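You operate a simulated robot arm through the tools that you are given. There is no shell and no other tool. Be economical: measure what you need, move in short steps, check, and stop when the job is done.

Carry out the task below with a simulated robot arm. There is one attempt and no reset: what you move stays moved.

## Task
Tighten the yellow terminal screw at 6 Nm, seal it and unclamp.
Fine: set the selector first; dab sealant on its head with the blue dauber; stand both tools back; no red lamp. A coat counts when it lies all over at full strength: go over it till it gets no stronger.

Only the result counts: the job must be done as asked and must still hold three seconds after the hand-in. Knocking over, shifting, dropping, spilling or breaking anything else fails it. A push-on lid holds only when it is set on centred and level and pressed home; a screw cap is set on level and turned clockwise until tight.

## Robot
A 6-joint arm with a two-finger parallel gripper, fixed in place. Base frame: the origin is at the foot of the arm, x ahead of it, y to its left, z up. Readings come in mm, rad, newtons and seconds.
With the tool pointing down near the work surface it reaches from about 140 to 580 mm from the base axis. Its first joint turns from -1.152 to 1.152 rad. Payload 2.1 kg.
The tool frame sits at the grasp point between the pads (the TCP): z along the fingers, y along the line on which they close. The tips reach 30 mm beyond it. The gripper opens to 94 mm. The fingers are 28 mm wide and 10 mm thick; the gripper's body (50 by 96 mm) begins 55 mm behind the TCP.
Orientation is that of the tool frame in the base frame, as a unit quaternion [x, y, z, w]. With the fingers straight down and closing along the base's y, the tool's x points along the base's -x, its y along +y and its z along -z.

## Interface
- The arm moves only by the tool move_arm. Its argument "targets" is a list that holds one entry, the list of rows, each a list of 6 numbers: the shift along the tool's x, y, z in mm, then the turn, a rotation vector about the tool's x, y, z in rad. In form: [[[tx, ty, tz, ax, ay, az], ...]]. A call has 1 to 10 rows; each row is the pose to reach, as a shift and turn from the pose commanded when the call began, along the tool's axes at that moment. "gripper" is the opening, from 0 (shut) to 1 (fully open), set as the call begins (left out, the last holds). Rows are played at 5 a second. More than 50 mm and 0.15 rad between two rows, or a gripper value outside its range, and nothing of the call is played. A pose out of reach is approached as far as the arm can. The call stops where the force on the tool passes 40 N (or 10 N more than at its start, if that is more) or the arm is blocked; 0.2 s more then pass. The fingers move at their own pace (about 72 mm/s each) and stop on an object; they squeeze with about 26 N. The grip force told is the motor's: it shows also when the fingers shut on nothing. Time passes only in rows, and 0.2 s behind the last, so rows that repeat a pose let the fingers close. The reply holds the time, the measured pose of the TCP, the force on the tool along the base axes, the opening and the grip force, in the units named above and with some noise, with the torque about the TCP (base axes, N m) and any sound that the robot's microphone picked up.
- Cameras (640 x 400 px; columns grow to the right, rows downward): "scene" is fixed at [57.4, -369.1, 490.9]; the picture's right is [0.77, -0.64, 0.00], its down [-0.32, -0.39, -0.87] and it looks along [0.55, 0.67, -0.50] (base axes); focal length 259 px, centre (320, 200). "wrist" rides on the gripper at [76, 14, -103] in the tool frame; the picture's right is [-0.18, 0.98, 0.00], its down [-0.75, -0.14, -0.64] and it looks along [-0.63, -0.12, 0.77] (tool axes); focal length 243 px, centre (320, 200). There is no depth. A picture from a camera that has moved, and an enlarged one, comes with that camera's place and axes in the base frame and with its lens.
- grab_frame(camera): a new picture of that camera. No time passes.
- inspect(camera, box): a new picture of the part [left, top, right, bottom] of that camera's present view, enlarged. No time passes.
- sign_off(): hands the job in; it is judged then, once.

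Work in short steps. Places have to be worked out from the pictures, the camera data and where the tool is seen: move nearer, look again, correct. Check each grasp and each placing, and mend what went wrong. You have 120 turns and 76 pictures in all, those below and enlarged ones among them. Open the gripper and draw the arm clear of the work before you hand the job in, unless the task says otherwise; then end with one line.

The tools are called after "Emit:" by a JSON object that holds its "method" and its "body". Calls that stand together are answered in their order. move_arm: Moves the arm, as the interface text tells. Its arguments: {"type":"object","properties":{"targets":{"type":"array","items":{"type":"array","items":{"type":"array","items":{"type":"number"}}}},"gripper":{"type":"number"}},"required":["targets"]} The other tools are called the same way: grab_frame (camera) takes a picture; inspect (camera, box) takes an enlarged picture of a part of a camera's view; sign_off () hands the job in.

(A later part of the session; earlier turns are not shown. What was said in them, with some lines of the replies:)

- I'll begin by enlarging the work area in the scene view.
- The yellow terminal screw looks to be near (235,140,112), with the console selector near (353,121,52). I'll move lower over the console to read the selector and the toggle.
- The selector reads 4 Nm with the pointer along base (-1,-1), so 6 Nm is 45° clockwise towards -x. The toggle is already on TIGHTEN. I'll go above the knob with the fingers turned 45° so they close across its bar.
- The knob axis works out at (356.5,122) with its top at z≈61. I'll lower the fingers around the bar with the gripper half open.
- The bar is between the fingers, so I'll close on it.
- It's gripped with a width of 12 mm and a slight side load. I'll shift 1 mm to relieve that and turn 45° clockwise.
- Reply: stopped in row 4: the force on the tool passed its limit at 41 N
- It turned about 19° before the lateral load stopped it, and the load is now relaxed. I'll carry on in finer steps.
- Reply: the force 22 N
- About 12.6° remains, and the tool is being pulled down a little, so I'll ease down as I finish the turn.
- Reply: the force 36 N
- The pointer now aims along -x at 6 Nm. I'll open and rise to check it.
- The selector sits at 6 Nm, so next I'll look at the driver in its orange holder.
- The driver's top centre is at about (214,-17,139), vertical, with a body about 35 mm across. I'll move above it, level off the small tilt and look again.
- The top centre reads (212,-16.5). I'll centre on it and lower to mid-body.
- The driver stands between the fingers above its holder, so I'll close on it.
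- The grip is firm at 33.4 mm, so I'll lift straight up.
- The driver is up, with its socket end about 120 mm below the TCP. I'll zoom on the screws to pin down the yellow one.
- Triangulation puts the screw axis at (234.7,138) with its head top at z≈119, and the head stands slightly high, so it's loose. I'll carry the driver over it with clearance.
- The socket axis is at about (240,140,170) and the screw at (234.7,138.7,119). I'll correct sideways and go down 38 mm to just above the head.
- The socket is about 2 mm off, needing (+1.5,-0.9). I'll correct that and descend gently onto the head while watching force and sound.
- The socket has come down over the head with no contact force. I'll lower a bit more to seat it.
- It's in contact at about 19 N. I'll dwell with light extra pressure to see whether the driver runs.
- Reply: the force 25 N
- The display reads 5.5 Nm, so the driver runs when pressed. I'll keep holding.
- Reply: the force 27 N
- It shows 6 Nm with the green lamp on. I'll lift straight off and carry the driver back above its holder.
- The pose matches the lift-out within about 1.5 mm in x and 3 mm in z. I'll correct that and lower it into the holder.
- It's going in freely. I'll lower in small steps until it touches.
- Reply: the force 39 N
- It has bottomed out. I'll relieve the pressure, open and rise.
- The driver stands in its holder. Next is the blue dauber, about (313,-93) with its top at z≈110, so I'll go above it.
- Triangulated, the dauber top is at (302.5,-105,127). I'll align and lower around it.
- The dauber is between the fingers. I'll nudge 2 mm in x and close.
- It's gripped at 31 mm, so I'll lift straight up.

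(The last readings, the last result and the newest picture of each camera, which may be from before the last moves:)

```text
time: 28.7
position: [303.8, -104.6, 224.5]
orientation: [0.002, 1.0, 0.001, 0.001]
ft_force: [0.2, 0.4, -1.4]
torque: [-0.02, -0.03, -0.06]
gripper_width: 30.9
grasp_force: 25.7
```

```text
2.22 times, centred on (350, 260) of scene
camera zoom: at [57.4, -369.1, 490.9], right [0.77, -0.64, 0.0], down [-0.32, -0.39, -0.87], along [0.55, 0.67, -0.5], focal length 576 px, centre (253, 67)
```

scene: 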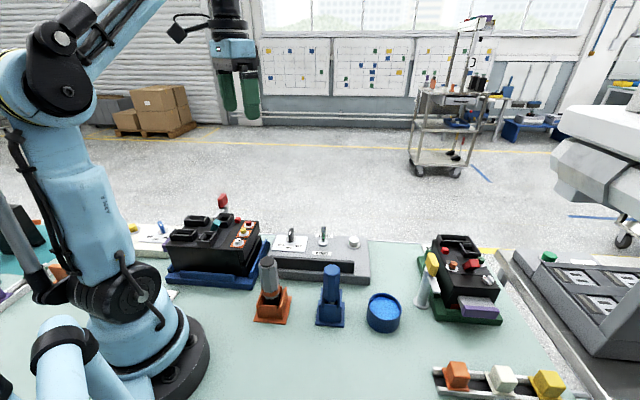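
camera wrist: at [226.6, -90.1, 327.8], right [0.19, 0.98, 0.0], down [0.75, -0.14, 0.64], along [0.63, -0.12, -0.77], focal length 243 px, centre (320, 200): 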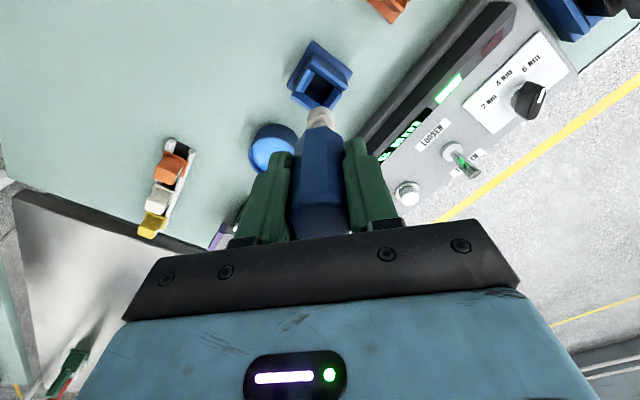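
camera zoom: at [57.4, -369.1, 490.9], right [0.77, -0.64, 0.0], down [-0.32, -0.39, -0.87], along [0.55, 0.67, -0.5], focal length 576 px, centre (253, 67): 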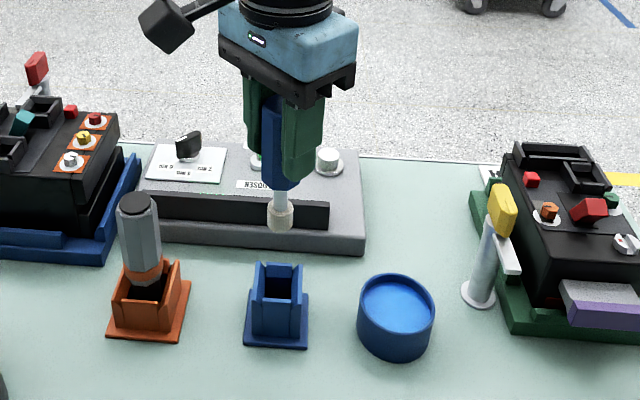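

The dauber is up with its tip about 98 mm below the TCP. I'll move over the pot of sealant to measure it.

Emit:
{"method": "move_arm", "body": {"targets": [[[-17, -19, 0, 0, 0, 0], [-34, -38, 0, 0, 0, 0], [-51, -57, 0, 0, 0, 0], [-68, -75, 0, 0, 0, 0]]]}}

Emit:
{"method": "inspect", "body": {"camera": "wrist", "box": [200, 20, 400, 180]}}

Emit:
{"method": "inspect", "body": {"camera": "scene", "box": [300, 180, 480, 340]}}

```text
time: 29.7
position: [371.8, -180.2, 225.6]
orientation: [0.001, 1.0, 0.001, 0.001]
ft_force: [-0.2, -0.4, -1.1]
torque: [0.02, 0.04, -0.05]
gripper_width: 31.0
grasp_force: 26.1
```

```text
2.50 times, centred on (300, 100) of wrist
camera zoom: at [294.6, -165.4, 328.8], right [0.19, 0.98, 0.0], down [0.75, -0.14, 0.64], along [0.63, -0.12, -0.77], focal length 606 px, centre (370, 450)
```

zoom: 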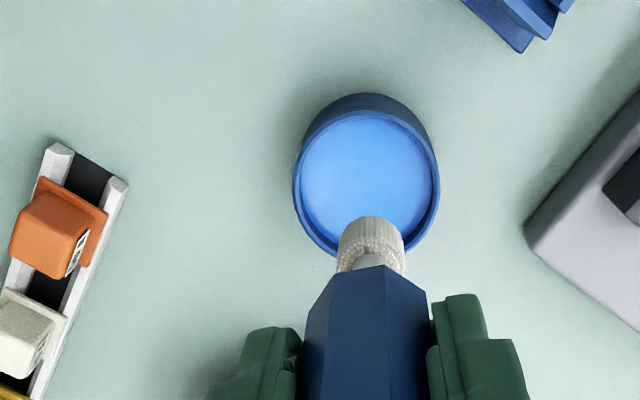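

```text
2.50 times, centred on (390, 260) of scene
camera zoom: at [57.4, -369.1, 490.9], right [0.77, -0.64, 0.0], down [-0.32, -0.39, -0.87], along [0.55, 0.67, -0.5], focal length 648 px, centre (145, 50)
```

zoom: 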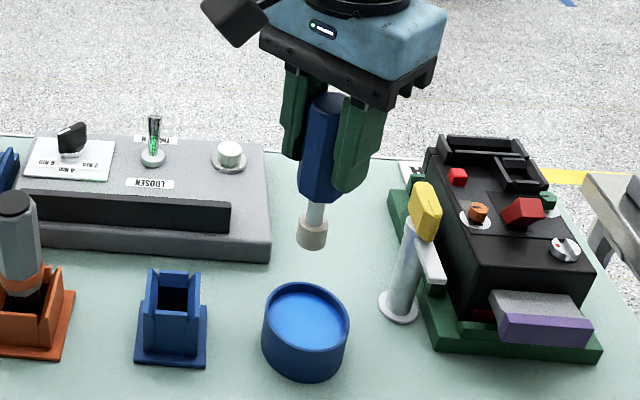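

The pot rim is centred at about (376,-183.5,41) and the dauber tip at (374,-180,126). I'll shift slightly and dip.

Emit:
{"method": "move_arm", "body": {"targets": [[[-2, -3, 0, 0, 0, 0], [-2, -3, 40, 0, 0, 0], [-2, -3, 75, 0, 0, 0], [-2, -3, 92, 0, 0, 0]]]}}

Emit:
{"method": "inspect", "body": {"camera": "scene", "box": [320, 220, 450, 340]}}

```text
time: 30.7
position: [372.1, -181.3, 134.1]
orientation: [0.002, 1.0, 0.002, 0.0]
ft_force: [0.8, 1.2, -0.6]
torque: [0.0, 0.01, -0.01]
gripper_width: 31.0
grasp_force: 26.3
```

```text
3.33 times, centred on (385, 280) of scene
camera zoom: at [57.4, -369.1, 490.9], right [0.77, -0.64, 0.0], down [-0.32, -0.39, -0.87], along [0.55, 0.67, -0.5], focal length 864 px, centre (103, -67)
```

zoom: 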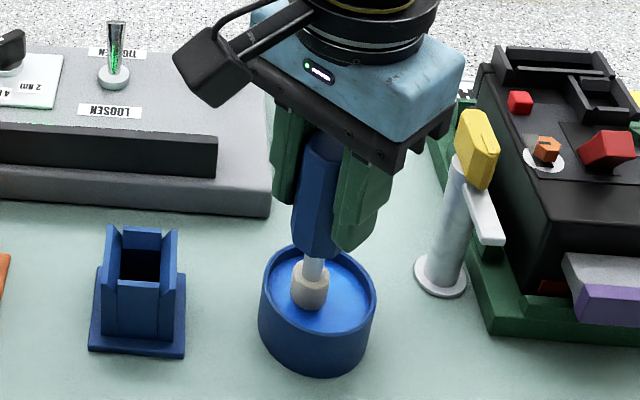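

The tip is near the sealant surface but a bit towards the near side of the pot. I'll shift 6 mm in +x and dip deeper.

Emit:
{"method": "move_arm", "body": {"targets": [[[-6, 0, 0, 0, 0, 0], [-6, 0, 4, 0, 0, 0], [-6, 0, 8, 0, 0, 0], [-6, 0, 11, 0, 0, 0], [-6, 0, 11, 0, 0, 0]]]}}

Emit:
{"method": "inspect", "body": {"camera": "scene", "box": [320, 220, 450, 340]}}

```text
time: 31.9
position: [377.9, -183.2, 123.9]
orientation: [0.001, 1.0, 0.001, 0.002]
ft_force: [0.8, 1.4, 21.1]
torque: [0.12, -0.1, 0.03]
gripper_width: 31.3
grasp_force: 26.2
```

```text
3.33 times, centred on (385, 280) of scene
camera zoom: at [57.4, -369.1, 490.9], right [0.77, -0.64, 0.0], down [-0.32, -0.39, -0.87], along [0.55, 0.67, -0.5], focal length 864 px, centre (103, -67)
```

zoom: 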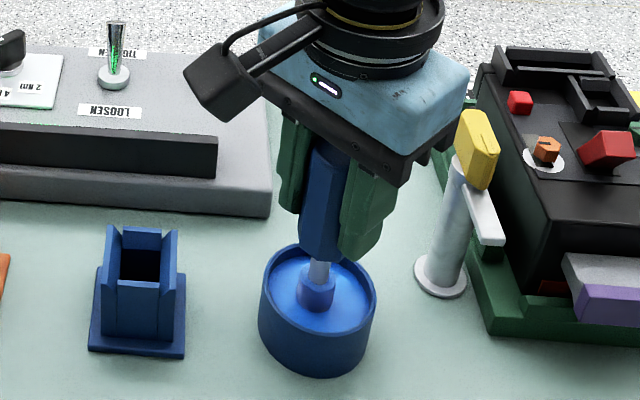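

The tip is loaded with sealant. I'll lift out and carry it high towards the screw.

Emit:
{"method": "move_arm", "body": {"targets": [[[0, 0, -40, 0, 0, 0], [0, 0, -85, 0, 0, 0], [0, 0, -130, 0, 0, 0], [18, 40, -136, 0, 0, 0], [36, 80, -136, 0, 0, 0], [54, 120, -136, 0, 0, 0], [72, 160, -136, 0, 0, 0]]]}}

Emit:
{"method": "move_arm", "body": {"targets": [[[18, 40, 0, 0, 0, 0], [36, 80, 0, 0, 0, 0], [54, 120, 0, 0, 0, 0], [73, 162, 0, 0, 0, 0], [73, 162, 0, 0, 0, 0]]]}}

Emit:
{"method": "inspect", "body": {"camera": "wrist", "box": [250, 30, 390, 150]}}

Emit:
{"method": "inspect", "body": {"camera": "scene", "box": [190, 150, 290, 250]}}

```text
time: 33.5
position: [306.8, -24.1, 258.3]
orientation: [0.001, 1.0, 0.001, 0.0]
ft_force: [0.3, 0.0, -1.0]
torque: [0.04, 0.0, -0.03]
gripper_width: 30.9
grasp_force: 25.8
```

```text
time: 34.7
position: [235.7, 138.0, 257.8]
orientation: [0.001, 1.0, 0.001, 0.001]
ft_force: [0.3, -0.2, -0.7]
torque: [-0.04, 0.02, -0.03]
gripper_width: 30.9
grasp_force: 25.9
```

```text
3.33 times, centred on (320, 90) of wrist
camera zoom: at [158.5, 153.4, 361.6], right [0.19, 0.98, 0.0], down [0.75, -0.14, 0.64], along [0.63, -0.12, -0.77], focal length 809 px, centre (320, 567)
```

zoom: 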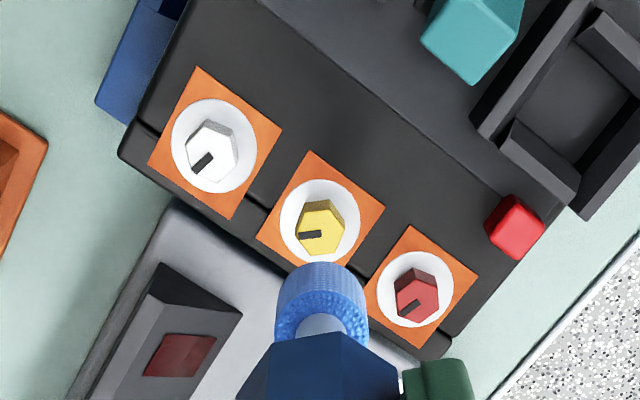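

```text
4.00 times, centred on (240, 200) of scene
camera zoom: at [57.4, -369.1, 490.9], right [0.77, -0.64, 0.0], down [-0.32, -0.39, -0.87], along [0.55, 0.67, -0.5], focal length 1037 px, centre (640, 200)
```

zoom: 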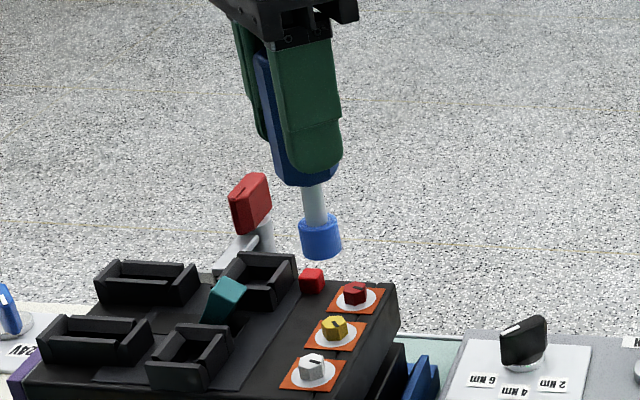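

The tip is about (236.5,138.4,163) and the screw head about (234.7,139.5,114). I'll correct and descend until light contact.

Emit:
{"method": "move_arm", "body": {"targets": [[[2, 1, 0, 0, 0, 0], [2, 1, 20, 0, 0, 0], [2, 1, 38, 0, 0, 0]]]}}

Emit:
{"method": "inspect", "body": {"camera": "scene", "box": [210, 180, 280, 250]}}

Emit:
{"method": "inspect", "body": {"camera": "wrist", "box": [270, 40, 370, 140]}}

```text
time: 35.5
position: [233.5, 138.5, 222.0]
orientation: [0.002, 1.0, 0.001, 0.0]
ft_force: [-0.1, 0.4, -1.6]
torque: [-0.02, 0.01, 0.0]
gripper_width: 31.1
grasp_force: 25.6
```

```text
5.71 times, centred on (245, 215) of scene
camera zoom: at [57.4, -369.1, 490.9], right [0.77, -0.64, 0.0], down [-0.32, -0.39, -0.87], along [0.55, 0.67, -0.5], focal length 1481 px, centre (749, 114)
```

zoom: 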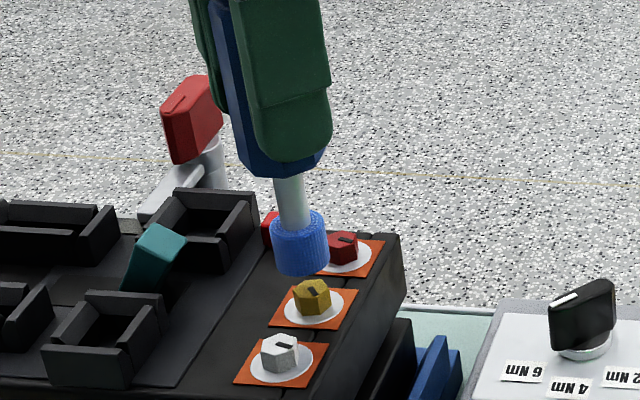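

```text
4.00 times, centred on (320, 90) of wrist
camera zoom: at [156.6, 154.3, 324.5], right [0.19, 0.98, 0.0], down [0.75, -0.14, 0.64], along [0.63, -0.12, -0.77], focal length 970 px, centre (320, 640)
```

zoom: 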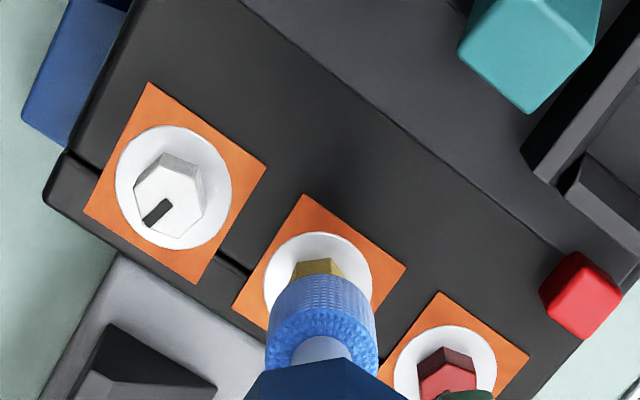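

The two views disagree by under 2 mm either way, so it's centred well enough. I'll lower to contact.

Emit:
{"method": "move_arm", "body": {"targets": [[[-0.5, -0.3, 4, 0, 0, 0], [-0.5, -0.3, 7, 0, 0, 0], [-0.5, -0.3, 9, 0, 0, 0], [-0.5, -0.3, 11, 0, 0, 0]]]}}

```text
time: 36.5
position: [233.2, 138.8, 210.1]
orientation: [0.002, 1.0, 0.001, 0.0]
ft_force: [-0.3, 0.1, 0.1]
torque: [0.0, -0.01, 0.02]
gripper_width: 31.1
grasp_force: 26.8
```

Emit:
{"method": "move_arm", "body": {"targets": [[[0, 0, 1, 0, 0, 0], [0, 0, 2, 0, 0, 0], [0, 0, 3, 0, 0, 0]]]}}

Emit:
{"method": "inspect", "body": {"camera": "scene", "box": [210, 190, 270, 250]}}

```text
time: 37.3
position: [233.7, 139.0, 206.8]
orientation: [0.002, 1.0, 0.001, 0.0]
ft_force: [0.4, -1.9, 5.8]
torque: [-0.16, 0.02, 0.0]
gripper_width: 31.3
grasp_force: 26.4
```

```text
6.67 times, centred on (240, 220) of scene
camera zoom: at [57.4, -369.2, 490.9], right [0.77, -0.64, 0.0], down [-0.32, -0.39, -0.87], along [0.55, 0.67, -0.5], focal length 1728 px, centre (853, 67)
```

zoom: 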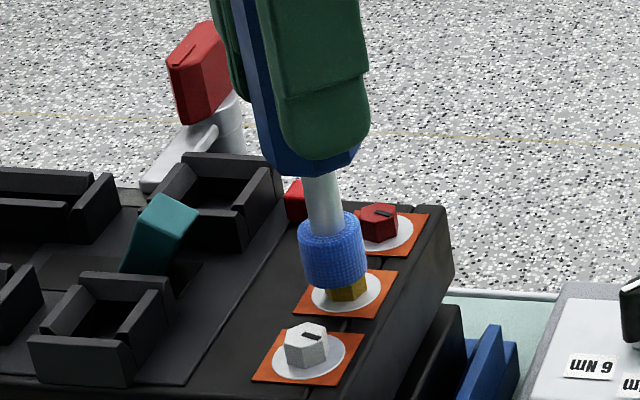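

It's in contact, but the tip sits about 3 mm to the left of the head in this view. I'll lift a touch, shift (+2.5,-2), press again and dab around in small strokes.

Emit:
{"method": "move_arm", "body": {"targets": [[[0, 0, -3, 0, 0, 0], [-2.5, -2, -3, 0, 0, 0], [-2.5, -2, 0, 0, 0, 0], [-2.5, -2, 0.5, 0, 0, 0], [-2.5, -2, 0.5, 0, 0, 0], [-2.5, -2, 0.5, 0, 0, 0]]]}}

Emit:
{"method": "inspect", "body": {"camera": "scene", "box": [210, 190, 270, 250]}}

```text
time: 38.7
position: [234.7, 137.8, 206.2]
orientation: [0.002, 1.0, 0.0, 0.0]
ft_force: [-0.1, 0.4, 6.8]
torque: [0.05, 0.01, 0.02]
gripper_width: 31.0
grasp_force: 26.0
```

```text
6.67 times, centred on (240, 220) of scene
camera zoom: at [57.4, -369.2, 490.9], right [0.77, -0.64, 0.0], down [-0.32, -0.39, -0.87], along [0.55, 0.67, -0.5], focal length 1728 px, centre (853, 67)
```

zoom: 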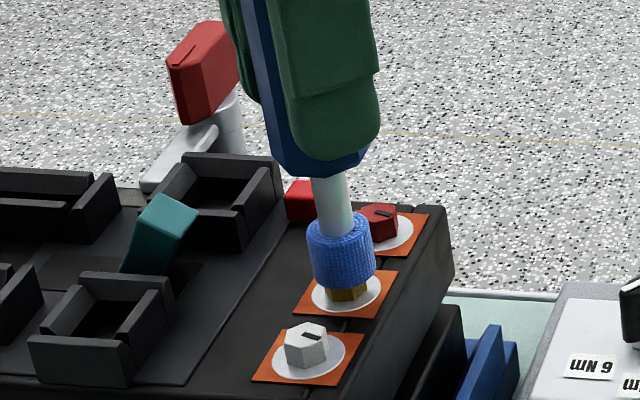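

It's centred now. I'll stroke around by ±4 mm in contact.

Emit:
{"method": "move_arm", "body": {"targets": [[[4, 0, 0.3, 0, 0, 0], [3, 3, 0.3, 0, 0, 0], [0, 4, 0.3, 0, 0, 0], [-3, 3, 0.3, 0, 0, 0], [-4, 0, 0.3, 0, 0, 0], [-3, -3, 0.3, 0, 0, 0], [0, -4, 0.3, 0, 0, 0], [3, -3, 0.3, 0, 0, 0], [0, 0, 0.3, 0, 0, 0], [0, 0, -20, 0, 0, 0]]]}}

Emit:
{"method": "inspect", "body": {"camera": "scene", "box": [220, 210, 270, 250]}}

```text
time: 40.9
position: [234.4, 138.1, 224.9]
orientation: [0.001, 1.0, 0.0, 0.0]
ft_force: [-0.1, 1.2, -0.3]
torque: [0.02, 0.01, -0.01]
gripper_width: 31.1
grasp_force: 26.2
```

```text
10.00 times, centred on (245, 230) of scene
camera zoom: at [57.4, -369.1, 490.9], right [0.77, -0.64, 0.0], down [-0.32, -0.39, -0.87], along [0.55, 0.67, -0.5], focal length 2592 px, centre (1070, -100)
```

zoom: 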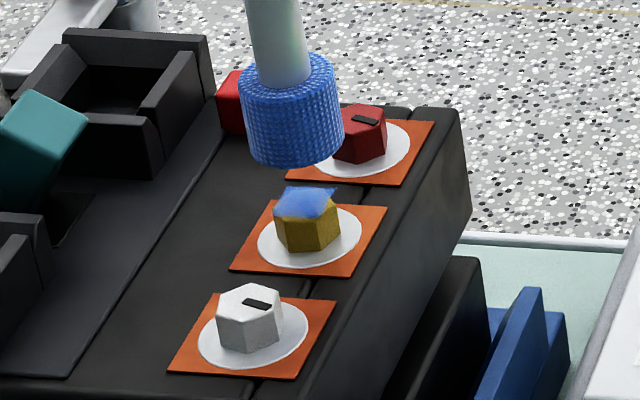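

Emit:
{"method": "inspect", "body": {"camera": "wrist", "box": [295, 70, 345, 110]}}

```text
10.00 times, centred on (320, 90) of wrist
camera zoom: at [158.4, 152.4, 329.1], right [0.19, 0.98, 0.0], down [0.75, -0.14, 0.64], along [0.63, -0.12, -0.77], focal length 2426 px, centre (320, 1300)
```

zoom: 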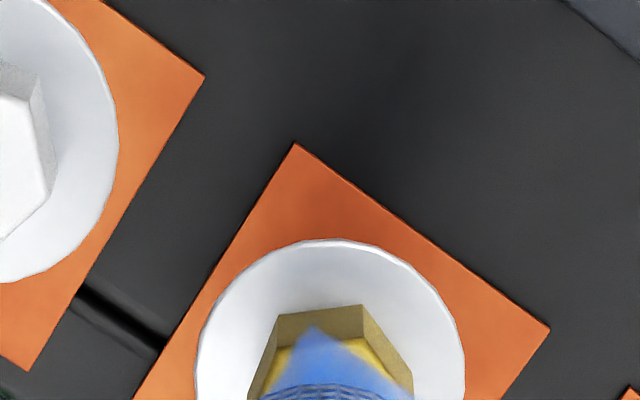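

The coat misses the -x edges of the head. I'll go over it again in a wider raster.

Emit:
{"method": "move_arm", "body": {"targets": [[[6, -6, 18, 0, 0, 0], [6, -6, 20.5, 0, 0, 0], [6, -3, 20.5, 0, 0, 0], [6, 0, 20.5, 0, 0, 0], [6, 3, 20.5, 0, 0, 0], [6, 6, 20.5, 0, 0, 0], [3, 6, 20.5, 0, 0, 0], [3, 3, 20.5, 0, 0, 0], [3, 0, 20.5, 0, 0, 0], [3, -3, 20.5, 0, 0, 0]]]}}

Emit:
{"method": "move_arm", "body": {"targets": [[[0, -3, 0, 0, 0, 0], [-3, -3, 0, 0, 0, 0], [-3, 0, 0, 0, 0, 0], [-3, 3, 0, 0, 0, 0], [-3, 6, 0, 0, 0, 0], [-3, 9, 0, 0, 0, 0], [-6, 9, 0, 0, 0, 0], [-6, 6, 0, 0, 0, 0], [-6, 3, 0, 0, 0, 0], [-6, 0, 0, 0, 0, 0]]]}}

Emit:
{"method": "move_arm", "body": {"targets": [[[0, -3, 0, 0, 0, 0], [-3, -3, 0, 0, 0, 0], [-3, 0, 0, 0, 0, 0], [-3, 3, 0, 0, 0, 0], [-3, 6, 0, 0, 0, 0], [-3, 9, 0, 0, 0, 0], [-3, 9, -10, 0, 0, 0], [-20, 3, -25, 0, 0, 0]]]}}

Emit:
{"method": "inspect", "body": {"camera": "wrist", "box": [290, 50, 350, 110]}}

Emit:
{"method": "inspect", "body": {"camera": "scene", "box": [220, 210, 270, 250]}}

```text
time: 43.1
position: [232.7, 133.3, 205.9]
orientation: [0.001, 1.0, 0.002, 0.0]
ft_force: [-1.0, 4.1, 10.0]
torque: [0.41, -0.01, 0.06]
gripper_width: 31.4
grasp_force: 25.9
```

```text
time: 45.3
position: [238.1, 135.8, 206.9]
orientation: [0.002, 1.0, 0.0, 0.001]
ft_force: [0.7, 4.7, 12.0]
torque: [0.38, -0.07, 0.02]
gripper_width: 31.0
grasp_force: 25.7
```

```text
time: 47.1
position: [259.0, 137.8, 231.7]
orientation: [0.001, 1.0, 0.001, 0.001]
ft_force: [0.6, 0.2, -0.1]
torque: [-0.02, 0.05, 0.03]
gripper_width: 30.9
grasp_force: 25.7
```

```text
6.67 times, centred on (320, 80) of wrist
camera zoom: at [182.1, 152.5, 333.8], right [0.19, 0.98, 0.0], down [0.75, -0.14, 0.64], along [0.63, -0.12, -0.77], focal length 1618 px, centre (320, 1000)
```

zoom: 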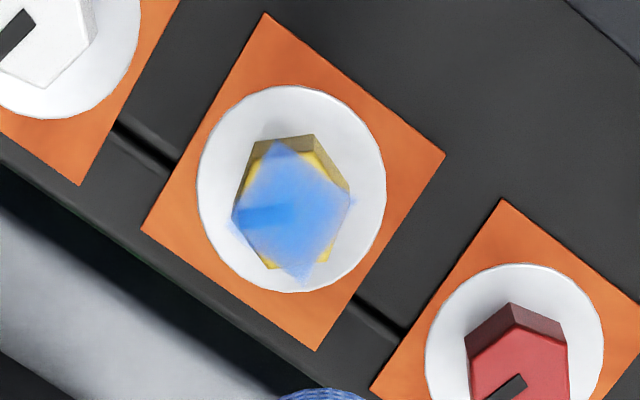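

```text
10.00 times, centred on (245, 230) of scene
camera zoom: at [57.4, -369.1, 490.9], right [0.77, -0.64, 0.0], down [-0.32, -0.39, -0.87], along [0.55, 0.67, -0.5], focal length 2592 px, centre (1070, -100)
```

zoom: 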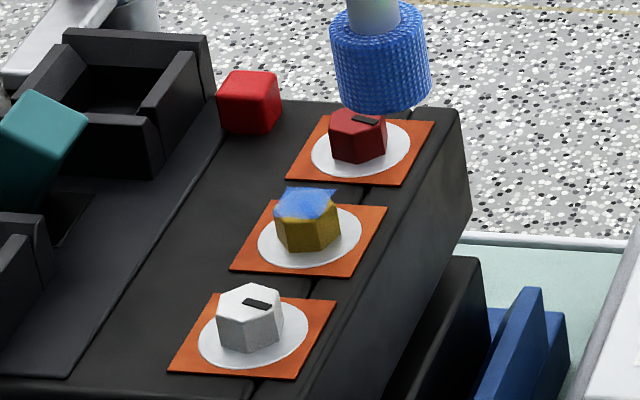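

The coat now lies over the whole head but may not be at full strength. I'll go over it again and compare.

Emit:
{"method": "move_arm", "body": {"targets": [[[23, 0, 18, 0, 0, 0], [23, 0, 25.3, 0, 0, 0], [23, 0, 25.5, 0, 0, 0], [27, 0, 25.5, 0, 0, 0], [27, 4, 25.5, 0, 0, 0], [23, 4, 25.5, 0, 0, 0], [19, 4, 25.5, 0, 0, 0], [19, 0, 25.5, 0, 0, 0], [19, -4, 25.5, 0, 0, 0], [23, -4, 25.5, 0, 0, 0]]]}}

Emit:
{"method": "move_arm", "body": {"targets": [[[4, 0, 0, 0, 0, 0], [6, 2, 0, 0, 0, 0], [6, 6, 0, 0, 0, 0], [4, 9, 0, 0, 0, 0], [0, 9, 0, 0, 0, 0], [-4, 8, 0, 0, 0, 0], [-6, 4, 0, 0, 0, 0], [-4, 0, 0, 0, 0, 0], [0, 2, 0, 0, 0, 0], [0, 5, 0, 0, 0, 0]]]}}

Emit:
{"method": "move_arm", "body": {"targets": [[[2, -1, 0, 0, 0, 0], [2, -4, 0, 0, 0, 0], [-2, -4, 0, 0, 0, 0], [-2, 0, 0, 0, 0, 0], [-2, 3, 0, 0, 0, 0], [2, 3, 0, 0, 0, 0], [0, 0, -10, 0, 0, 0], [-22, 0, -25, 0, 0, 0]]]}}

Emit:
{"method": "inspect", "body": {"camera": "wrist", "box": [290, 50, 350, 110]}}

```text
time: 49.3
position: [236.3, 132.8, 206.8]
orientation: [0.002, 1.0, -0.001, 0.0]
ft_force: [4.0, -1.3, 9.2]
torque: [-0.02, -0.33, -0.02]
gripper_width: 31.1
grasp_force: 26.1
```

```text
time: 51.5
position: [233.9, 137.8, 205.3]
orientation: [0.002, 1.0, 0.001, 0.0]
ft_force: [0.8, -4.3, 12.1]
torque: [-0.41, -0.07, -0.01]
gripper_width: 31.2
grasp_force: 25.9
```

```text
time: 53.3
position: [257.0, 139.0, 229.6]
orientation: [0.002, 1.0, 0.001, 0.0]
ft_force: [-0.2, 0.5, -0.9]
torque: [0.01, 0.0, 0.01]
gripper_width: 30.7
grasp_force: 25.9
```

```text
6.67 times, centred on (320, 80) of wrist
camera zoom: at [180.2, 154.5, 333.1], right [0.19, 0.98, 0.0], down [0.75, -0.14, 0.64], along [0.63, -0.12, -0.77], focal length 1618 px, centre (320, 1000)
```

zoom: 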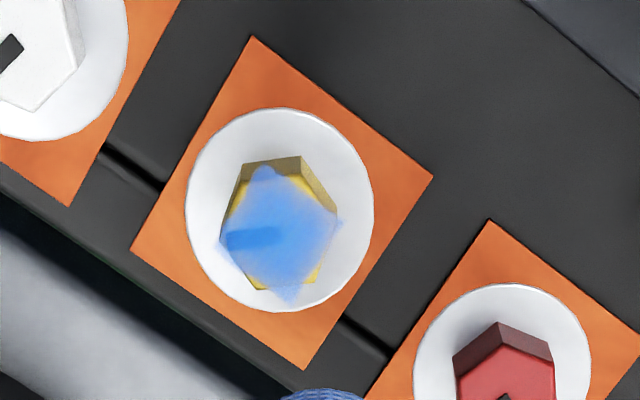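

The coat reads as roughly uniform with the slot faintly visible. I'll make one more long centred pass to see whether it gets stronger.

Emit:
{"method": "move_arm", "body": {"targets": [[[22, 0, 18, 0, 0, 0], [22, 0, 25.3, 0, 0, 0], [22, 0, 25.7, 0, 0, 0], [22, 0, 25.7, 0, 0, 0], [25, 3, 25.7, 0, 0, 0], [19, 3, 25.7, 0, 0, 0], [19, -3, 25.7, 0, 0, 0], [25, -3, 25.7, 0, 0, 0], [22, 0, 25.7, 0, 0, 0], [22, 0, 25.7, 0, 0, 0]]]}}

Emit:
{"method": "move_arm", "body": {"targets": [[[6, 0, 0, 0, 0, 0], [5, 4, 0, 0, 0, 0], [0, 6, 0, 0, 0, 0], [-5, 4, 0, 0, 0, 0], [-6, 0, 0, 0, 0, 0], [-5, -4, 0, 0, 0, 0], [0, -6, 0, 0, 0, 0], [5, -4, 0, 0, 0, 0], [2, 0, 0, 0, 0, 0], [0, 0, 0, 0, 0, 0]]]}}

Emit:
{"method": "move_arm", "body": {"targets": [[[6, 0, 0, 0, 0, 0], [5, 4, 0, 0, 0, 0], [0, 6, 0, 0, 0, 0], [-5, 4, 0, 0, 0, 0], [-6, 0, 0, 0, 0, 0], [-5, -4, 0, 0, 0, 0], [0, -6, 0, 0, 0, 0], [0, 0, 0, 0, 0, 0], [0, 0, -10, 0, 0, 0], [-22, 0, -25.7, 0, 0, 0]]]}}

Emit:
{"method": "inspect", "body": {"camera": "wrist", "box": [290, 50, 350, 110]}}

```text
time: 55.5
position: [235.2, 136.8, 204.8]
orientation: [0.002, 1.0, 0.0, -0.001]
ft_force: [-3.8, -5.4, 15.9]
torque: [-0.56, 0.28, 0.0]
gripper_width: 30.9
grasp_force: 26.4
```

```text
time: 57.7
position: [233.3, 138.7, 205.3]
orientation: [0.0, 1.0, 0.0, -0.001]
ft_force: [-4.5, 0.0, 12.1]
torque: [-0.08, 0.38, 0.0]
gripper_width: 31.0
grasp_force: 25.5
```

```text
time: 59.9
position: [257.8, 136.7, 232.0]
orientation: [0.001, 1.0, 0.001, 0.0]
ft_force: [0.0, 0.1, -0.7]
torque: [0.01, 0.0, 0.0]
gripper_width: 30.8
grasp_force: 26.0
```

```text
6.67 times, centred on (320, 80) of wrist
camera zoom: at [180.6, 152.4, 334.4], right [0.19, 0.98, 0.0], down [0.75, -0.14, 0.64], along [0.63, -0.12, -0.77], focal length 1618 px, centre (320, 1000)
```

zoom: 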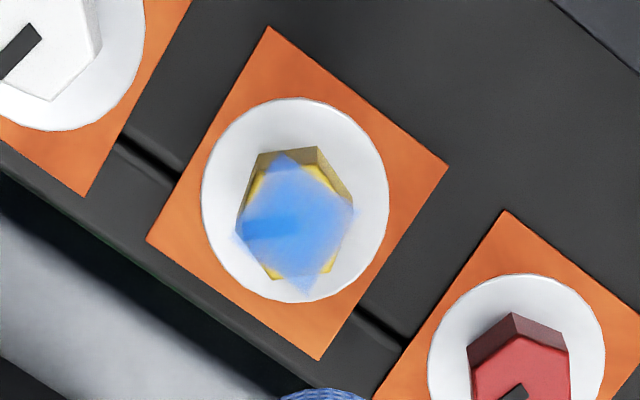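

There's no visible change after the extra pass. In case the dauber has run dry, I'll reload it once at the pot and go over the head again to confirm.

Emit:
{"method": "move_arm", "body": {"targets": [[[0, 0, -30, 0, 0, 0], [-15, -40, -30, 0, 0, 0], [-30, -80, -30, 0, 0, 0], [-46, -120, -30, 0, 0, 0], [-61, -160, -30, 0, 0, 0], [-76, -200, -30, 0, 0, 0], [-92, -240, -30, 0, 0, 0], [-107, -281, -30, 0, 0, 0], [-122, -321.7, -30, 0, 0, 0]]]}}

Emit:
{"method": "move_arm", "body": {"targets": [[[0, 0, 45, 0, 0, 0], [0, 0, 90, 0, 0, 0], [0, 0, 125, 0, 0, 0], [0, 0, 134, 0, 0, 0], [0, 0, 137, 0, 0, 0], [0, 0, 137, 0, 0, 0], [0, 0, 120, 0, 0, 0], [0, 0, 80, 0, 0, 0], [0, 0, 40, 0, 0, 0], [0, 0, 0, 0, 0, 0]]]}}

```text
time: 61.9
position: [379.1, -183.2, 260.1]
orientation: [0.002, 1.0, 0.001, 0.001]
ft_force: [-0.2, 0.1, -0.8]
torque: [0.0, 0.02, 0.01]
gripper_width: 31.1
grasp_force: 25.8
```

```text
time: 64.1
position: [377.7, -184.7, 262.1]
orientation: [0.002, 1.0, 0.0, 0.0]
ft_force: [-0.8, 0.2, 0.3]
torque: [-0.01, -0.02, 0.0]
gripper_width: 31.2
grasp_force: 25.9
```

It's reloaded. I'll go back over the screw and press and stroke again.

Emit:
{"method": "move_arm", "body": {"targets": [[[18, 40, 0, 0, 0, 0], [36, 80, 0, 0, 0, 0], [54, 120, 0, 0, 0, 0], [72, 160, 0, 0, 0, 0], [90, 200, 0, 0, 0, 0], [108, 240, 0, 0, 0, 0], [126, 281, 0, 0, 0, 0], [144, 321.7, 0, 0, 0, 0], [144, 321.7, 40, 0, 0, 0]]]}}

Emit:
{"method": "move_arm", "body": {"targets": [[[0, 0, 12, 0, 0, 0], [0, 0, 15.5, 0, 0, 0], [0, 0, 15.7, 0, 0, 0], [5, 0, 15.7, 0, 0, 0], [4, 4, 15.7, 0, 0, 0], [0, 6, 15.7, 0, 0, 0], [-4, 4, 15.7, 0, 0, 0], [-6, 0, 15.7, 0, 0, 0], [-4, -4, 15.7, 0, 0, 0], [0, -6, 15.7, 0, 0, 0]]]}}

Emit:
{"method": "move_arm", "body": {"targets": [[[4, 2, 0, 0, 0, 0], [6, 6, 0, 0, 0, 0], [3, 9, 0, 0, 0, 0], [0, 9, 0, 0, 0, 0], [-3, 9, 0, 0, 0, 0], [-3, 6, 0, 0, 0, 0], [-3, 3, 0, 0, 0, 0], [0, 6, 0, 0, 0, 0], [0, 6, -10, 0, 0, 0], [-22, 6, -25.7, 0, 0, 0]]]}}

Emit:
{"method": "inspect", "body": {"camera": "wrist", "box": [290, 50, 350, 110]}}

```text
time: 66.1
position: [233.1, 139.9, 220.8]
orientation: [0.002, 1.0, 0.001, 0.001]
ft_force: [0.1, -0.4, -1.2]
torque: [-0.02, 0.0, 0.02]
gripper_width: 31.1
grasp_force: 26.8
```

```text
time: 68.3
position: [235.6, 132.8, 205.5]
orientation: [0.001, 1.0, 0.001, 0.0]
ft_force: [4.1, 1.0, 13.3]
torque: [0.19, -0.43, -0.02]
gripper_width: 31.4
grasp_force: 26.0
```

```text
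time: 70.5
position: [258.6, 139.1, 229.7]
orientation: [0.0, 1.0, 0.001, 0.001]
ft_force: [0.3, -0.5, -0.5]
torque: [-0.02, -0.05, 0.01]
gripper_width: 30.9
grasp_force: 25.7
```

```text
6.67 times, centred on (320, 80) of wrist
camera zoom: at [181.4, 154.0, 333.1], right [0.19, 0.98, 0.0], down [0.75, -0.14, 0.64], along [0.63, -0.12, -0.77], focal length 1618 px, centre (320, 1000)
```

zoom: 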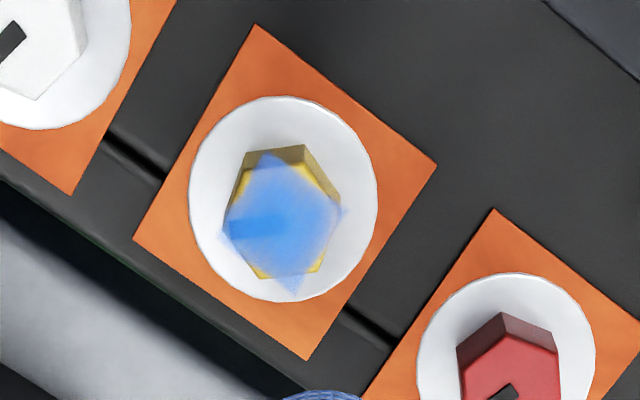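

The coat looks unchanged, so it's at full strength. I'll carry the dauber back above its holder.

Emit:
{"method": "move_arm", "body": {"targets": [[[0, 0, -30, 0, 0, 0], [-8, -40, -30, 0, 0, 0], [-15, -80, -30, 0, 0, 0], [-23, -121, -30, 0, 0, 0], [-31, -162, -30, 0, 0, 0], [-38, -203, -30, 0, 0, 0], [-46, -243.7, -30, 0, 0, 0], [-46, -243.7, 4.5, 0, 0, 0], [-46, -243.7, 4.5, 0, 0, 0]]]}}

Emit:
{"method": "grab_frame", "body": {"camera": "wrist"}}

```text
time: 72.5
position: [303.0, -103.7, 225.0]
orientation: [0.001, 1.0, 0.001, -0.001]
ft_force: [-0.4, 0.8, -0.3]
torque: [0.01, 0.01, 0.01]
gripper_width: 31.4
grasp_force: 26.0
```

```text
15 pictures are left
camera wrist: at [226.8, -89.2, 329.0], right [0.19, 0.98, 0.0], down [0.75, -0.14, 0.64], along [0.63, -0.12, -0.77], focal length 243 px, centre (320, 200)
```

wrist: 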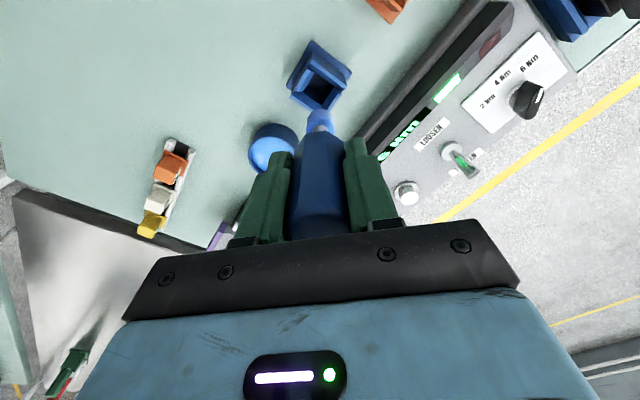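

This matches the lift-out view within 1 mm. I'll lower it in.

Emit:
{"method": "move_arm", "body": {"targets": [[[0, -0.9, 0, 0, 0, 0], [0, -0.9, 40, 0, 0, 0], [0, -0.9, 75, 0, 0, 0], [0, -0.9, 100, 0, 0, 0], [0, -0.9, 112, 0, 0, 0], [0, -0.9, 116, 0, 0, 0]]]}}

Emit:
{"method": "move_arm", "body": {"targets": [[[0, 0, 2, 0, 0, 0], [0, 0, 4, 0, 0, 0], [0, 0, 5, 0, 0, 0]]]}}

```text
time: 73.9
position: [302.7, -106.9, 108.7]
orientation: [0.001, 1.0, 0.001, 0.0]
ft_force: [-0.7, -0.2, -1.1]
torque: [0.02, 0.0, 0.01]
gripper_width: 31.1
grasp_force: 25.7
```

```text
time: 74.7
position: [302.0, -105.9, 104.9]
orientation: [0.002, 1.0, 0.001, 0.0]
ft_force: [0.8, -0.6, -1.5]
torque: [0.02, 0.0, -0.04]
gripper_width: 30.9
grasp_force: 26.3
```

Emit:
{"method": "move_arm", "body": {"targets": [[[0, 0, 1, 0, 0, 0], [0, 0, 2, 0, 0, 0], [0, 0, 3, 0, 0, 0]]]}}

```text
time: 75.5
position: [301.9, -105.6, 102.1]
orientation: [0.002, 1.0, 0.001, 0.0]
ft_force: [0.2, -0.2, -1.1]
torque: [0.01, -0.02, 0.0]
gripper_width: 31.0
grasp_force: 25.7
```

There's no contact yet, probably because the dauber was pushed up a few mm in the grip. I'll continue lower carefully.

Emit:
{"method": "move_arm", "body": {"targets": [[[0, 0, 1, 0, 0, 0], [0, 0, 2, 0, 0, 0], [0, 0, 3, 0, 0, 0], [0, 0, 4, 0, 0, 0]]]}}

Emit:
{"method": "inspect", "body": {"camera": "scene", "box": [270, 220, 400, 340]}}

```text
time: 76.5
position: [302.8, -104.7, 98.6]
orientation: [0.001, 1.0, 0.0, 0.0]
ft_force: [-0.2, 1.4, 17.9]
torque: [0.05, 0.0, 0.01]
gripper_width: 31.2
grasp_force: 25.8
```

```text
3.33 times, centred on (335, 280) of scene
camera zoom: at [57.4, -369.1, 490.9], right [0.77, -0.64, 0.0], down [-0.32, -0.39, -0.87], along [0.55, 0.67, -0.5], focal length 864 px, centre (270, -67)
```

zoom: 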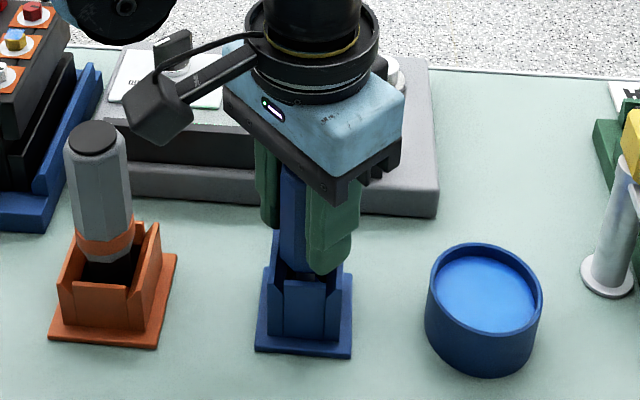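

It's seated. I'll relieve, open and rise.

Emit:
{"method": "move_arm", "body": {"targets": [[[0, 0, -1, 0, 0, 0], [0, 0, -1, 0, 0, 0], [0, 0, -1, 0, 0, 0], [0, 0, -1, 0, 0, 0], [0, 0, -45, 0, 0, 0], [0, 0, -90, 0, 0, 0], [0, 0, -130, 0, 0, 0], [0, 0, -170, 0, 0, 0]]], "gripper": 1.0}}

Emit:
{"method": "inspect", "body": {"camera": "scene", "box": [140, 180, 380, 340]}}

```text
time: 78.3
position: [297.6, -106.5, 267.2]
orientation: [0.002, 1.0, 0.001, 0.0]
ft_force: [-0.3, 0.2, 0.8]
torque: [0.0, 0.01, 0.01]
gripper_width: 94.1
grasp_force: 0.0
```

```text
2.50 times, centred on (260, 260) of scene
camera zoom: at [57.4, -369.1, 490.9], right [0.77, -0.64, 0.0], down [-0.32, -0.39, -0.87], along [0.55, 0.67, -0.5], focal length 648 px, centre (470, 50)
```

zoom: 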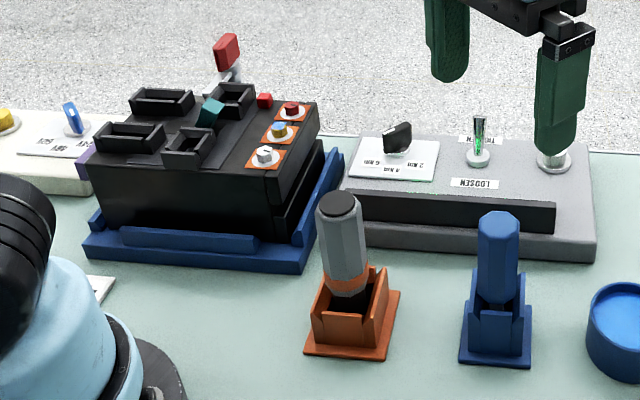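

Both tools are standing and the console shows no red lamp. Next is the red-handled clamp by the blue tray, so I'll move over for a close view.

Emit:
{"method": "move_arm", "body": {"targets": [[[4, 43, -15, 0, 0, 0], [8, 86, -23, 0, 0, 0], [12, 129, -23, 0, 0, 0], [16, 172, -23, 0, 0, 0], [20, 215, -23, 0, 0, 0], [24, 258, -23, 0, 0, 0], [28, 301, -23, 0, 0, 0], [33, 344, -23, 0, 0, 0], [37, 386, -23, 0, 0, 0]]]}}

Emit:
{"method": "grab_frame", "body": {"camera": "wrist"}}

Emit:
{"method": "inspect", "body": {"camera": "scene", "box": [190, 180, 270, 240]}}

```text
time: 80.3
position: [267.4, 279.8, 291.5]
orientation: [0.001, 1.0, 0.001, 0.0]
ft_force: [-0.2, 0.4, -0.3]
torque: [-0.02, 0.01, 0.0]
gripper_width: 94.0
grasp_force: 0.0
```

```text
12 pictures are left
camera wrist: at [190.6, 295.7, 394.4], right [0.19, 0.98, 0.0], down [0.75, -0.15, 0.64], along [0.63, -0.12, -0.77], focal length 243 px, centre (320, 200)
```

wrist: 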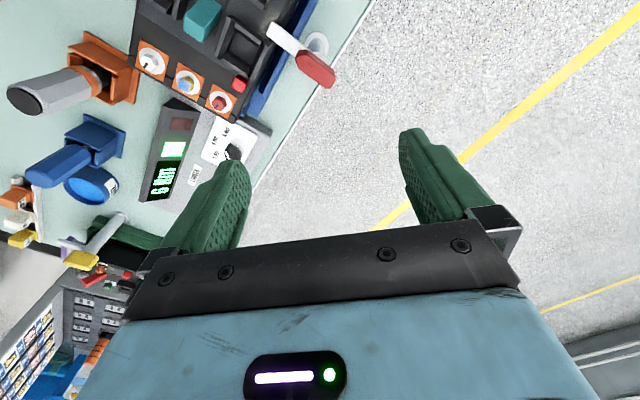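

```text
6.67 times, centred on (230, 210) of scene
camera zoom: at [57.4, -369.2, 490.9], right [0.77, -0.64, 0.0], down [-0.32, -0.39, -0.87], along [0.55, 0.67, -0.5], focal length 1728 px, centre (920, 133)
```

zoom: 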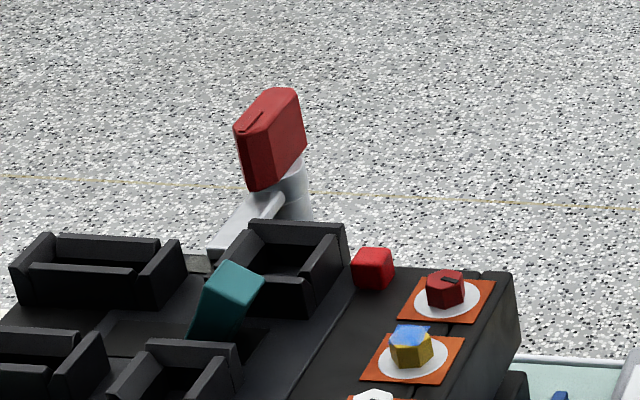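

Emit:
{"method": "inspect", "body": {"camera": "wrist", "box": [190, 0, 350, 110]}}

```text
3.64 times, centred on (270, 55) of wrist
camera zoom: at [190.6, 295.7, 394.4], right [0.19, 0.98, 0.0], down [0.75, -0.15, 0.64], along [0.63, -0.12, -0.77], focal length 882 px, centre (502, 727)
```

zoom: 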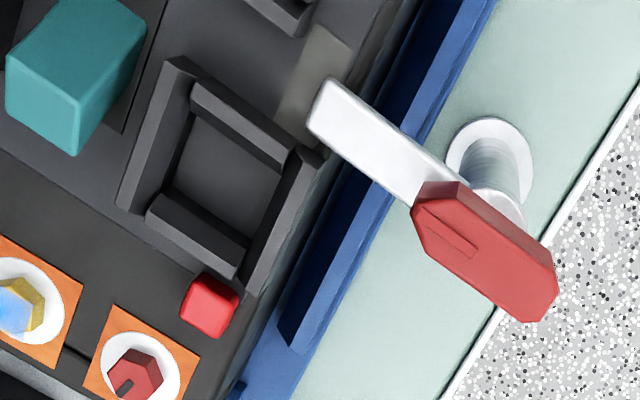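

The clamp is a vertical post with a swing bar over the tray edge and a red handle on top aligned with it. The handle is centred at about (241,282.5), its top at z≈144, lying along (-1,-1). I'll go above it with the fingers turned to close across it.

Emit:
{"method": "move_arm", "body": {"targets": [[[4, 0.5, 15, 0, 0, -0.131], [9, 1, 30, 0, 0, -0.262], [13, 1.2, 45, 0, 0, -0.393], [17, 1.5, 60, 0, 0, -0.524], [22, 2, 75, 0, 0, -0.655], [26, 2.5, 90, 0, 0, -0.785]]], "gripper": 0.6}}

Emit:
{"method": "grab_frame", "body": {"camera": "wrist"}}

```text
time: 81.7
position: [241.4, 280.8, 199.5]
orientation: [-0.382, 0.924, 0.002, 0.002]
ft_force: [-0.5, 0.0, -0.5]
torque: [-0.01, 0.0, 0.03]
gripper_width: 56.4
grasp_force: 0.0
```

```text
9 pictures are left
camera wrist: at [176.3, 239.1, 303.7], right [-0.56, 0.83, 0.0], down [0.63, 0.43, 0.64], along [0.53, 0.36, -0.77], focal length 243 px, centre (320, 200)
```

wrist: 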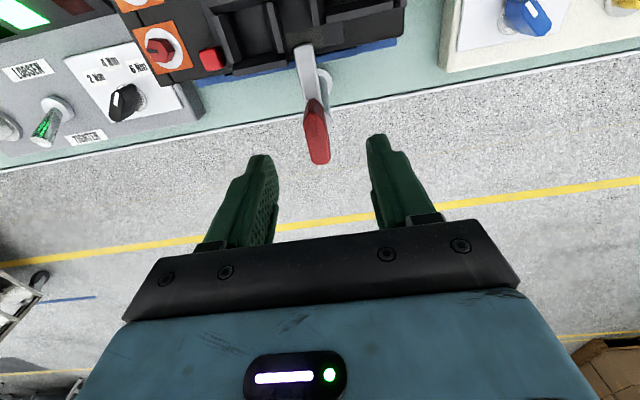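

The handle lies centred between the fingers. I'll lower so the tips straddle it and close.

Emit:
{"method": "move_arm", "body": {"targets": [[[0, 0, 25, 0, 0, 0], [0, 0, 50, 0, 0, 0]]]}}

Emit:
{"method": "move_arm", "body": {"targets": [[[0, 0, 0, 0, 0, 0], [0, 0, 0, 0, 0, 0], [0, 0, 0, 0, 0, 0]]], "gripper": 0.0}}

```text
time: 82.3
position: [240.3, 281.7, 150.7]
orientation: [-0.381, 0.924, 0.001, 0.001]
ft_force: [0.2, 0.0, -0.4]
torque: [-0.01, 0.01, 0.02]
gripper_width: 56.3
grasp_force: 0.1
```

```text
time: 83.1
position: [243.6, 280.3, 150.5]
orientation: [-0.381, 0.925, -0.001, 0.002]
ft_force: [16.4, -15.9, -9.7]
torque: [-0.05, 0.4, -0.02]
gripper_width: 14.8
grasp_force: 45.1
```

It's gripped at 14.8 mm with some side load. I'll relieve that by 1.2 mm and try a small clockwise turn.

Emit:
{"method": "move_arm", "body": {"targets": [[[0, -1.2, 0, 0, 0, 0], [0, -1.2, 0, 0, 0, 0.07], [0, -1.2, 0, 0, 0, 0.14], [0, -1.2, 0, 0, 0, 0.21]]]}}

```text
time: 83.9
position: [242.0, 279.9, 150.8]
orientation: [-0.334, 0.942, -0.002, 0.002]
ft_force: [2.5, -0.5, -5.7]
torque: [-0.11, 0.72, 0.05]
gripper_width: 15.0
grasp_force: 44.9
stopped in row 3: the force on the tool passed its limit at 41 N (the readings are from after the stop); the commanded pose is now the measured one
```

It turned about 6° before a lateral load stopped it, as happened with the selector. I'll continue in finer steps.

Emit:
{"method": "move_arm", "body": {"targets": [[[0, 0, 0, 0, 0, 0.05], [0, 0, 0, 0, 0, 0.1], [0, 0, 0, 0, 0, 0.15], [0, 0, 0, 0, 0, 0.2]]]}}

```text
time: 84.9
position: [243.1, 280.1, 149.7]
orientation: [-0.238, 0.971, 0.0, 0.002]
ft_force: [5.5, 0.6, 7.2]
torque: [-0.08, 0.56, 0.08]
gripper_width: 15.2
grasp_force: 45.6
```

Emit:
{"method": "move_arm", "body": {"targets": [[[0, 0, 0, 0, 0, 0.06], [0, 0, 0, 0, 0, 0.12], [0, 0, 0, 0, 0, 0.18], [0, 0, 0, 0, 0, 0.24], [0, 0, 0, 0, 0, 0.3], [0, 0, 0, 0, 0, 0.36], [0, 0, 0, 0, 0, 0.42]]]}}

Emit:
{"method": "inspect", "body": {"camera": "wrist", "box": [200, 20, 440, 230]}}

```text
time: 86.5
position: [242.0, 281.8, 150.9]
orientation: [-0.03, 1.0, -0.001, 0.001]
ft_force: [-6.0, 4.8, 21.9]
torque: [0.19, -0.69, -0.04]
gripper_width: 14.9
grasp_force: 45.3
```

```text
1.90 times, centred on (320, 125) of wrist
camera zoom: at [164.4, 291.3, 253.3], right [0.12, 0.99, 0.0], down [0.76, -0.1, 0.64], along [0.64, -0.08, -0.77], focal length 462 px, centre (320, 343)
```

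zoom: 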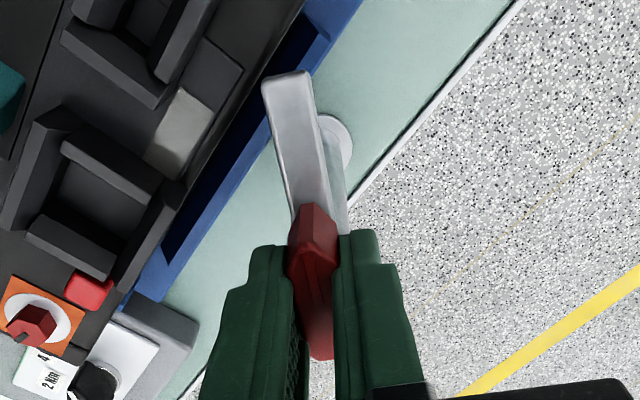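

The bar is swinging off the unit. I'll continue to a full 90°.

Emit:
{"method": "move_arm", "body": {"targets": [[[0, 0, -0.5, 0, 0, 0.06], [0, 0, -0.5, 0, 0, 0.13], [0, 0, -0.5, 0, 0, 0.2], [0, 0, -0.5, 0, 0, 0.27], [0, 0, -0.5, 0, 0, 0.34], [0, 0, -0.5, 0, 0, 0.41]]]}}

Emit:
{"method": "move_arm", "body": {"targets": [[[0, 0, 0, 0, 0, 0.06], [0, 0, 0, 0, 0, 0.12], [0, 0, 0, 0, 0, 0.18], [0, 0, 0, 0, 0, 0.24], [0, 0, 0, 0, 0, 0.3], [0, 0, 0, 0, 0, 0.34]]]}}

```text
time: 87.9
position: [242.3, 281.5, 149.8]
orientation: [0.174, 0.985, -0.001, 0.003]
ft_force: [-0.2, 8.3, -22.9]
torque: [-0.12, -0.3, 0.01]
gripper_width: 14.9
grasp_force: 44.5
```

```text
time: 89.3
position: [243.1, 280.7, 149.9]
orientation: [0.338, 0.941, 0.0, 0.002]
ft_force: [5.0, 13.6, -34.5]
torque: [0.23, 0.37, -0.04]
gripper_width: 14.6
grasp_force: 44.7
```

It's at about 84°. I'll finish the last few degrees, then open and rise.

Emit:
{"method": "move_arm", "body": {"targets": [[[0, 0, 0.8, 0, 0, 0.04], [0, 0, 0.8, 0, 0, 0.1], [0, 0, 0.8, 0, 0, 0.1]]]}}

Emit:
{"method": "move_arm", "body": {"targets": [[[0, 0, 0, 0, 0, 0], [0, 0, 0, 0, 0, 0], [0, 0, -40, 0, 0, 0], [0, 0, -80, 0, 0, 0], [0, 0, -120, 0, 0, 0]]], "gripper": 0.6}}

Emit:
{"method": "inspect", "body": {"camera": "wrist", "box": [160, 0, 480, 200]}}

Emit:
{"method": "inspect", "body": {"camera": "scene", "box": [140, 180, 400, 340]}}

```text
time: 90.1
position: [243.7, 280.7, 151.7]
orientation: [0.385, 0.923, 0.001, 0.0]
ft_force: [-2.7, 17.7, -8.3]
torque: [-0.71, -0.69, 0.19]
gripper_width: 14.6
grasp_force: 44.6
```

```text
time: 91.3
position: [242.2, 281.5, 272.3]
orientation: [0.384, 0.923, 0.0, 0.002]
ft_force: [-0.3, 0.2, -0.3]
torque: [0.0, -0.04, -0.03]
gripper_width: 56.5
grasp_force: 0.0
```

```text
2.00 times, centred on (320, 100) of wrist
camera zoom: at [197.9, 345.9, 374.9], right [0.83, 0.56, 0.0], down [0.43, -0.63, 0.64], along [0.36, -0.53, -0.77], focal length 485 px, centre (320, 400)
```

zoom: 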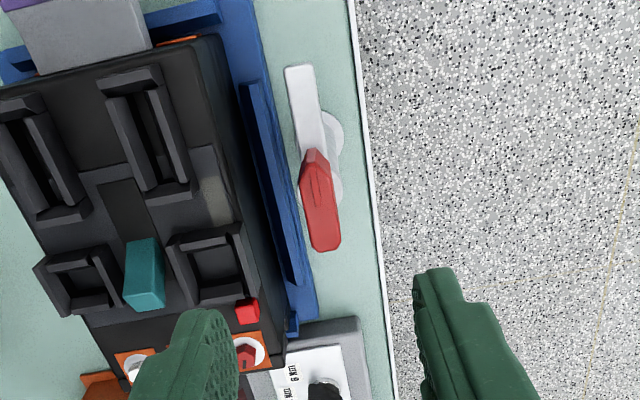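

```text
2.46 times, centred on (270, 260) of scene
camera zoom: at [57.4, -369.2, 490.9], right [0.77, -0.64, 0.0], down [-0.32, -0.39, -0.87], along [0.55, 0.67, -0.5], focal length 638 px, centre (443, 52)
```

zoom: 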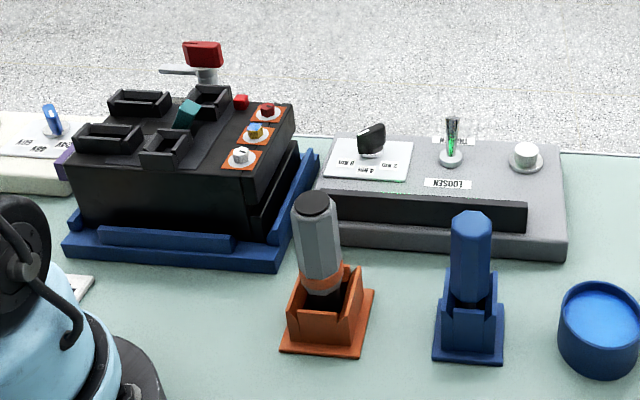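

The clamp is parallel to the tray and clear of the unit, and both tools stand in their holders. I'll raise the arm with the gripper open and take a last look at the console lamps.

Emit:
{"method": "move_arm", "body": {"targets": [[[0, 0, -20, 0, 0, -0.131], [0, 0, -40, 0, 0, -0.262], [0, 0, -60, 0, 0, -0.393], [0, 0, -80, 0, 0, -0.524], [0, 0, -100, 0, 0, -0.655], [0, 0, -120, 0, 0, -0.785]]], "gripper": 1.0}}

Emit:
{"method": "inspect", "body": {"camera": "wrist", "box": [60, 0, 400, 200]}}

```text
time: 92.7
position: [242.7, 280.8, 391.2]
orientation: [0.0, 1.0, -0.001, 0.001]
ft_force: [-0.6, -0.2, -0.9]
torque: [0.03, -0.03, 0.02]
gripper_width: 94.2
grasp_force: 0.1
```

```text
1.88 times, centred on (230, 100) of wrist
camera zoom: at [164.8, 296.4, 493.7], right [0.19, 0.98, 0.0], down [0.75, -0.14, 0.64], along [0.63, -0.12, -0.76], focal length 457 px, centre (489, 388)
```

zoom: 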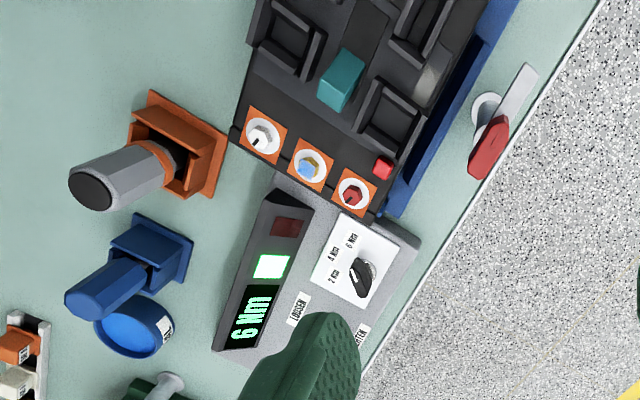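

The display reads 6 Nm with the green lamp on and the red one dark. The screw is sealed, the clamp is open and the tools are in place, so I'm handing in.

Emit:
{"method": "sign_off", "body": {}}

```text
The job is handed in.
```

I tightened the yellow screw to 6 Nm (green lamp on, red lamp off), coated its head with sealant until more passes made no visible difference, stood both tools back in their holders and swung the clamp open; the job is handed in.
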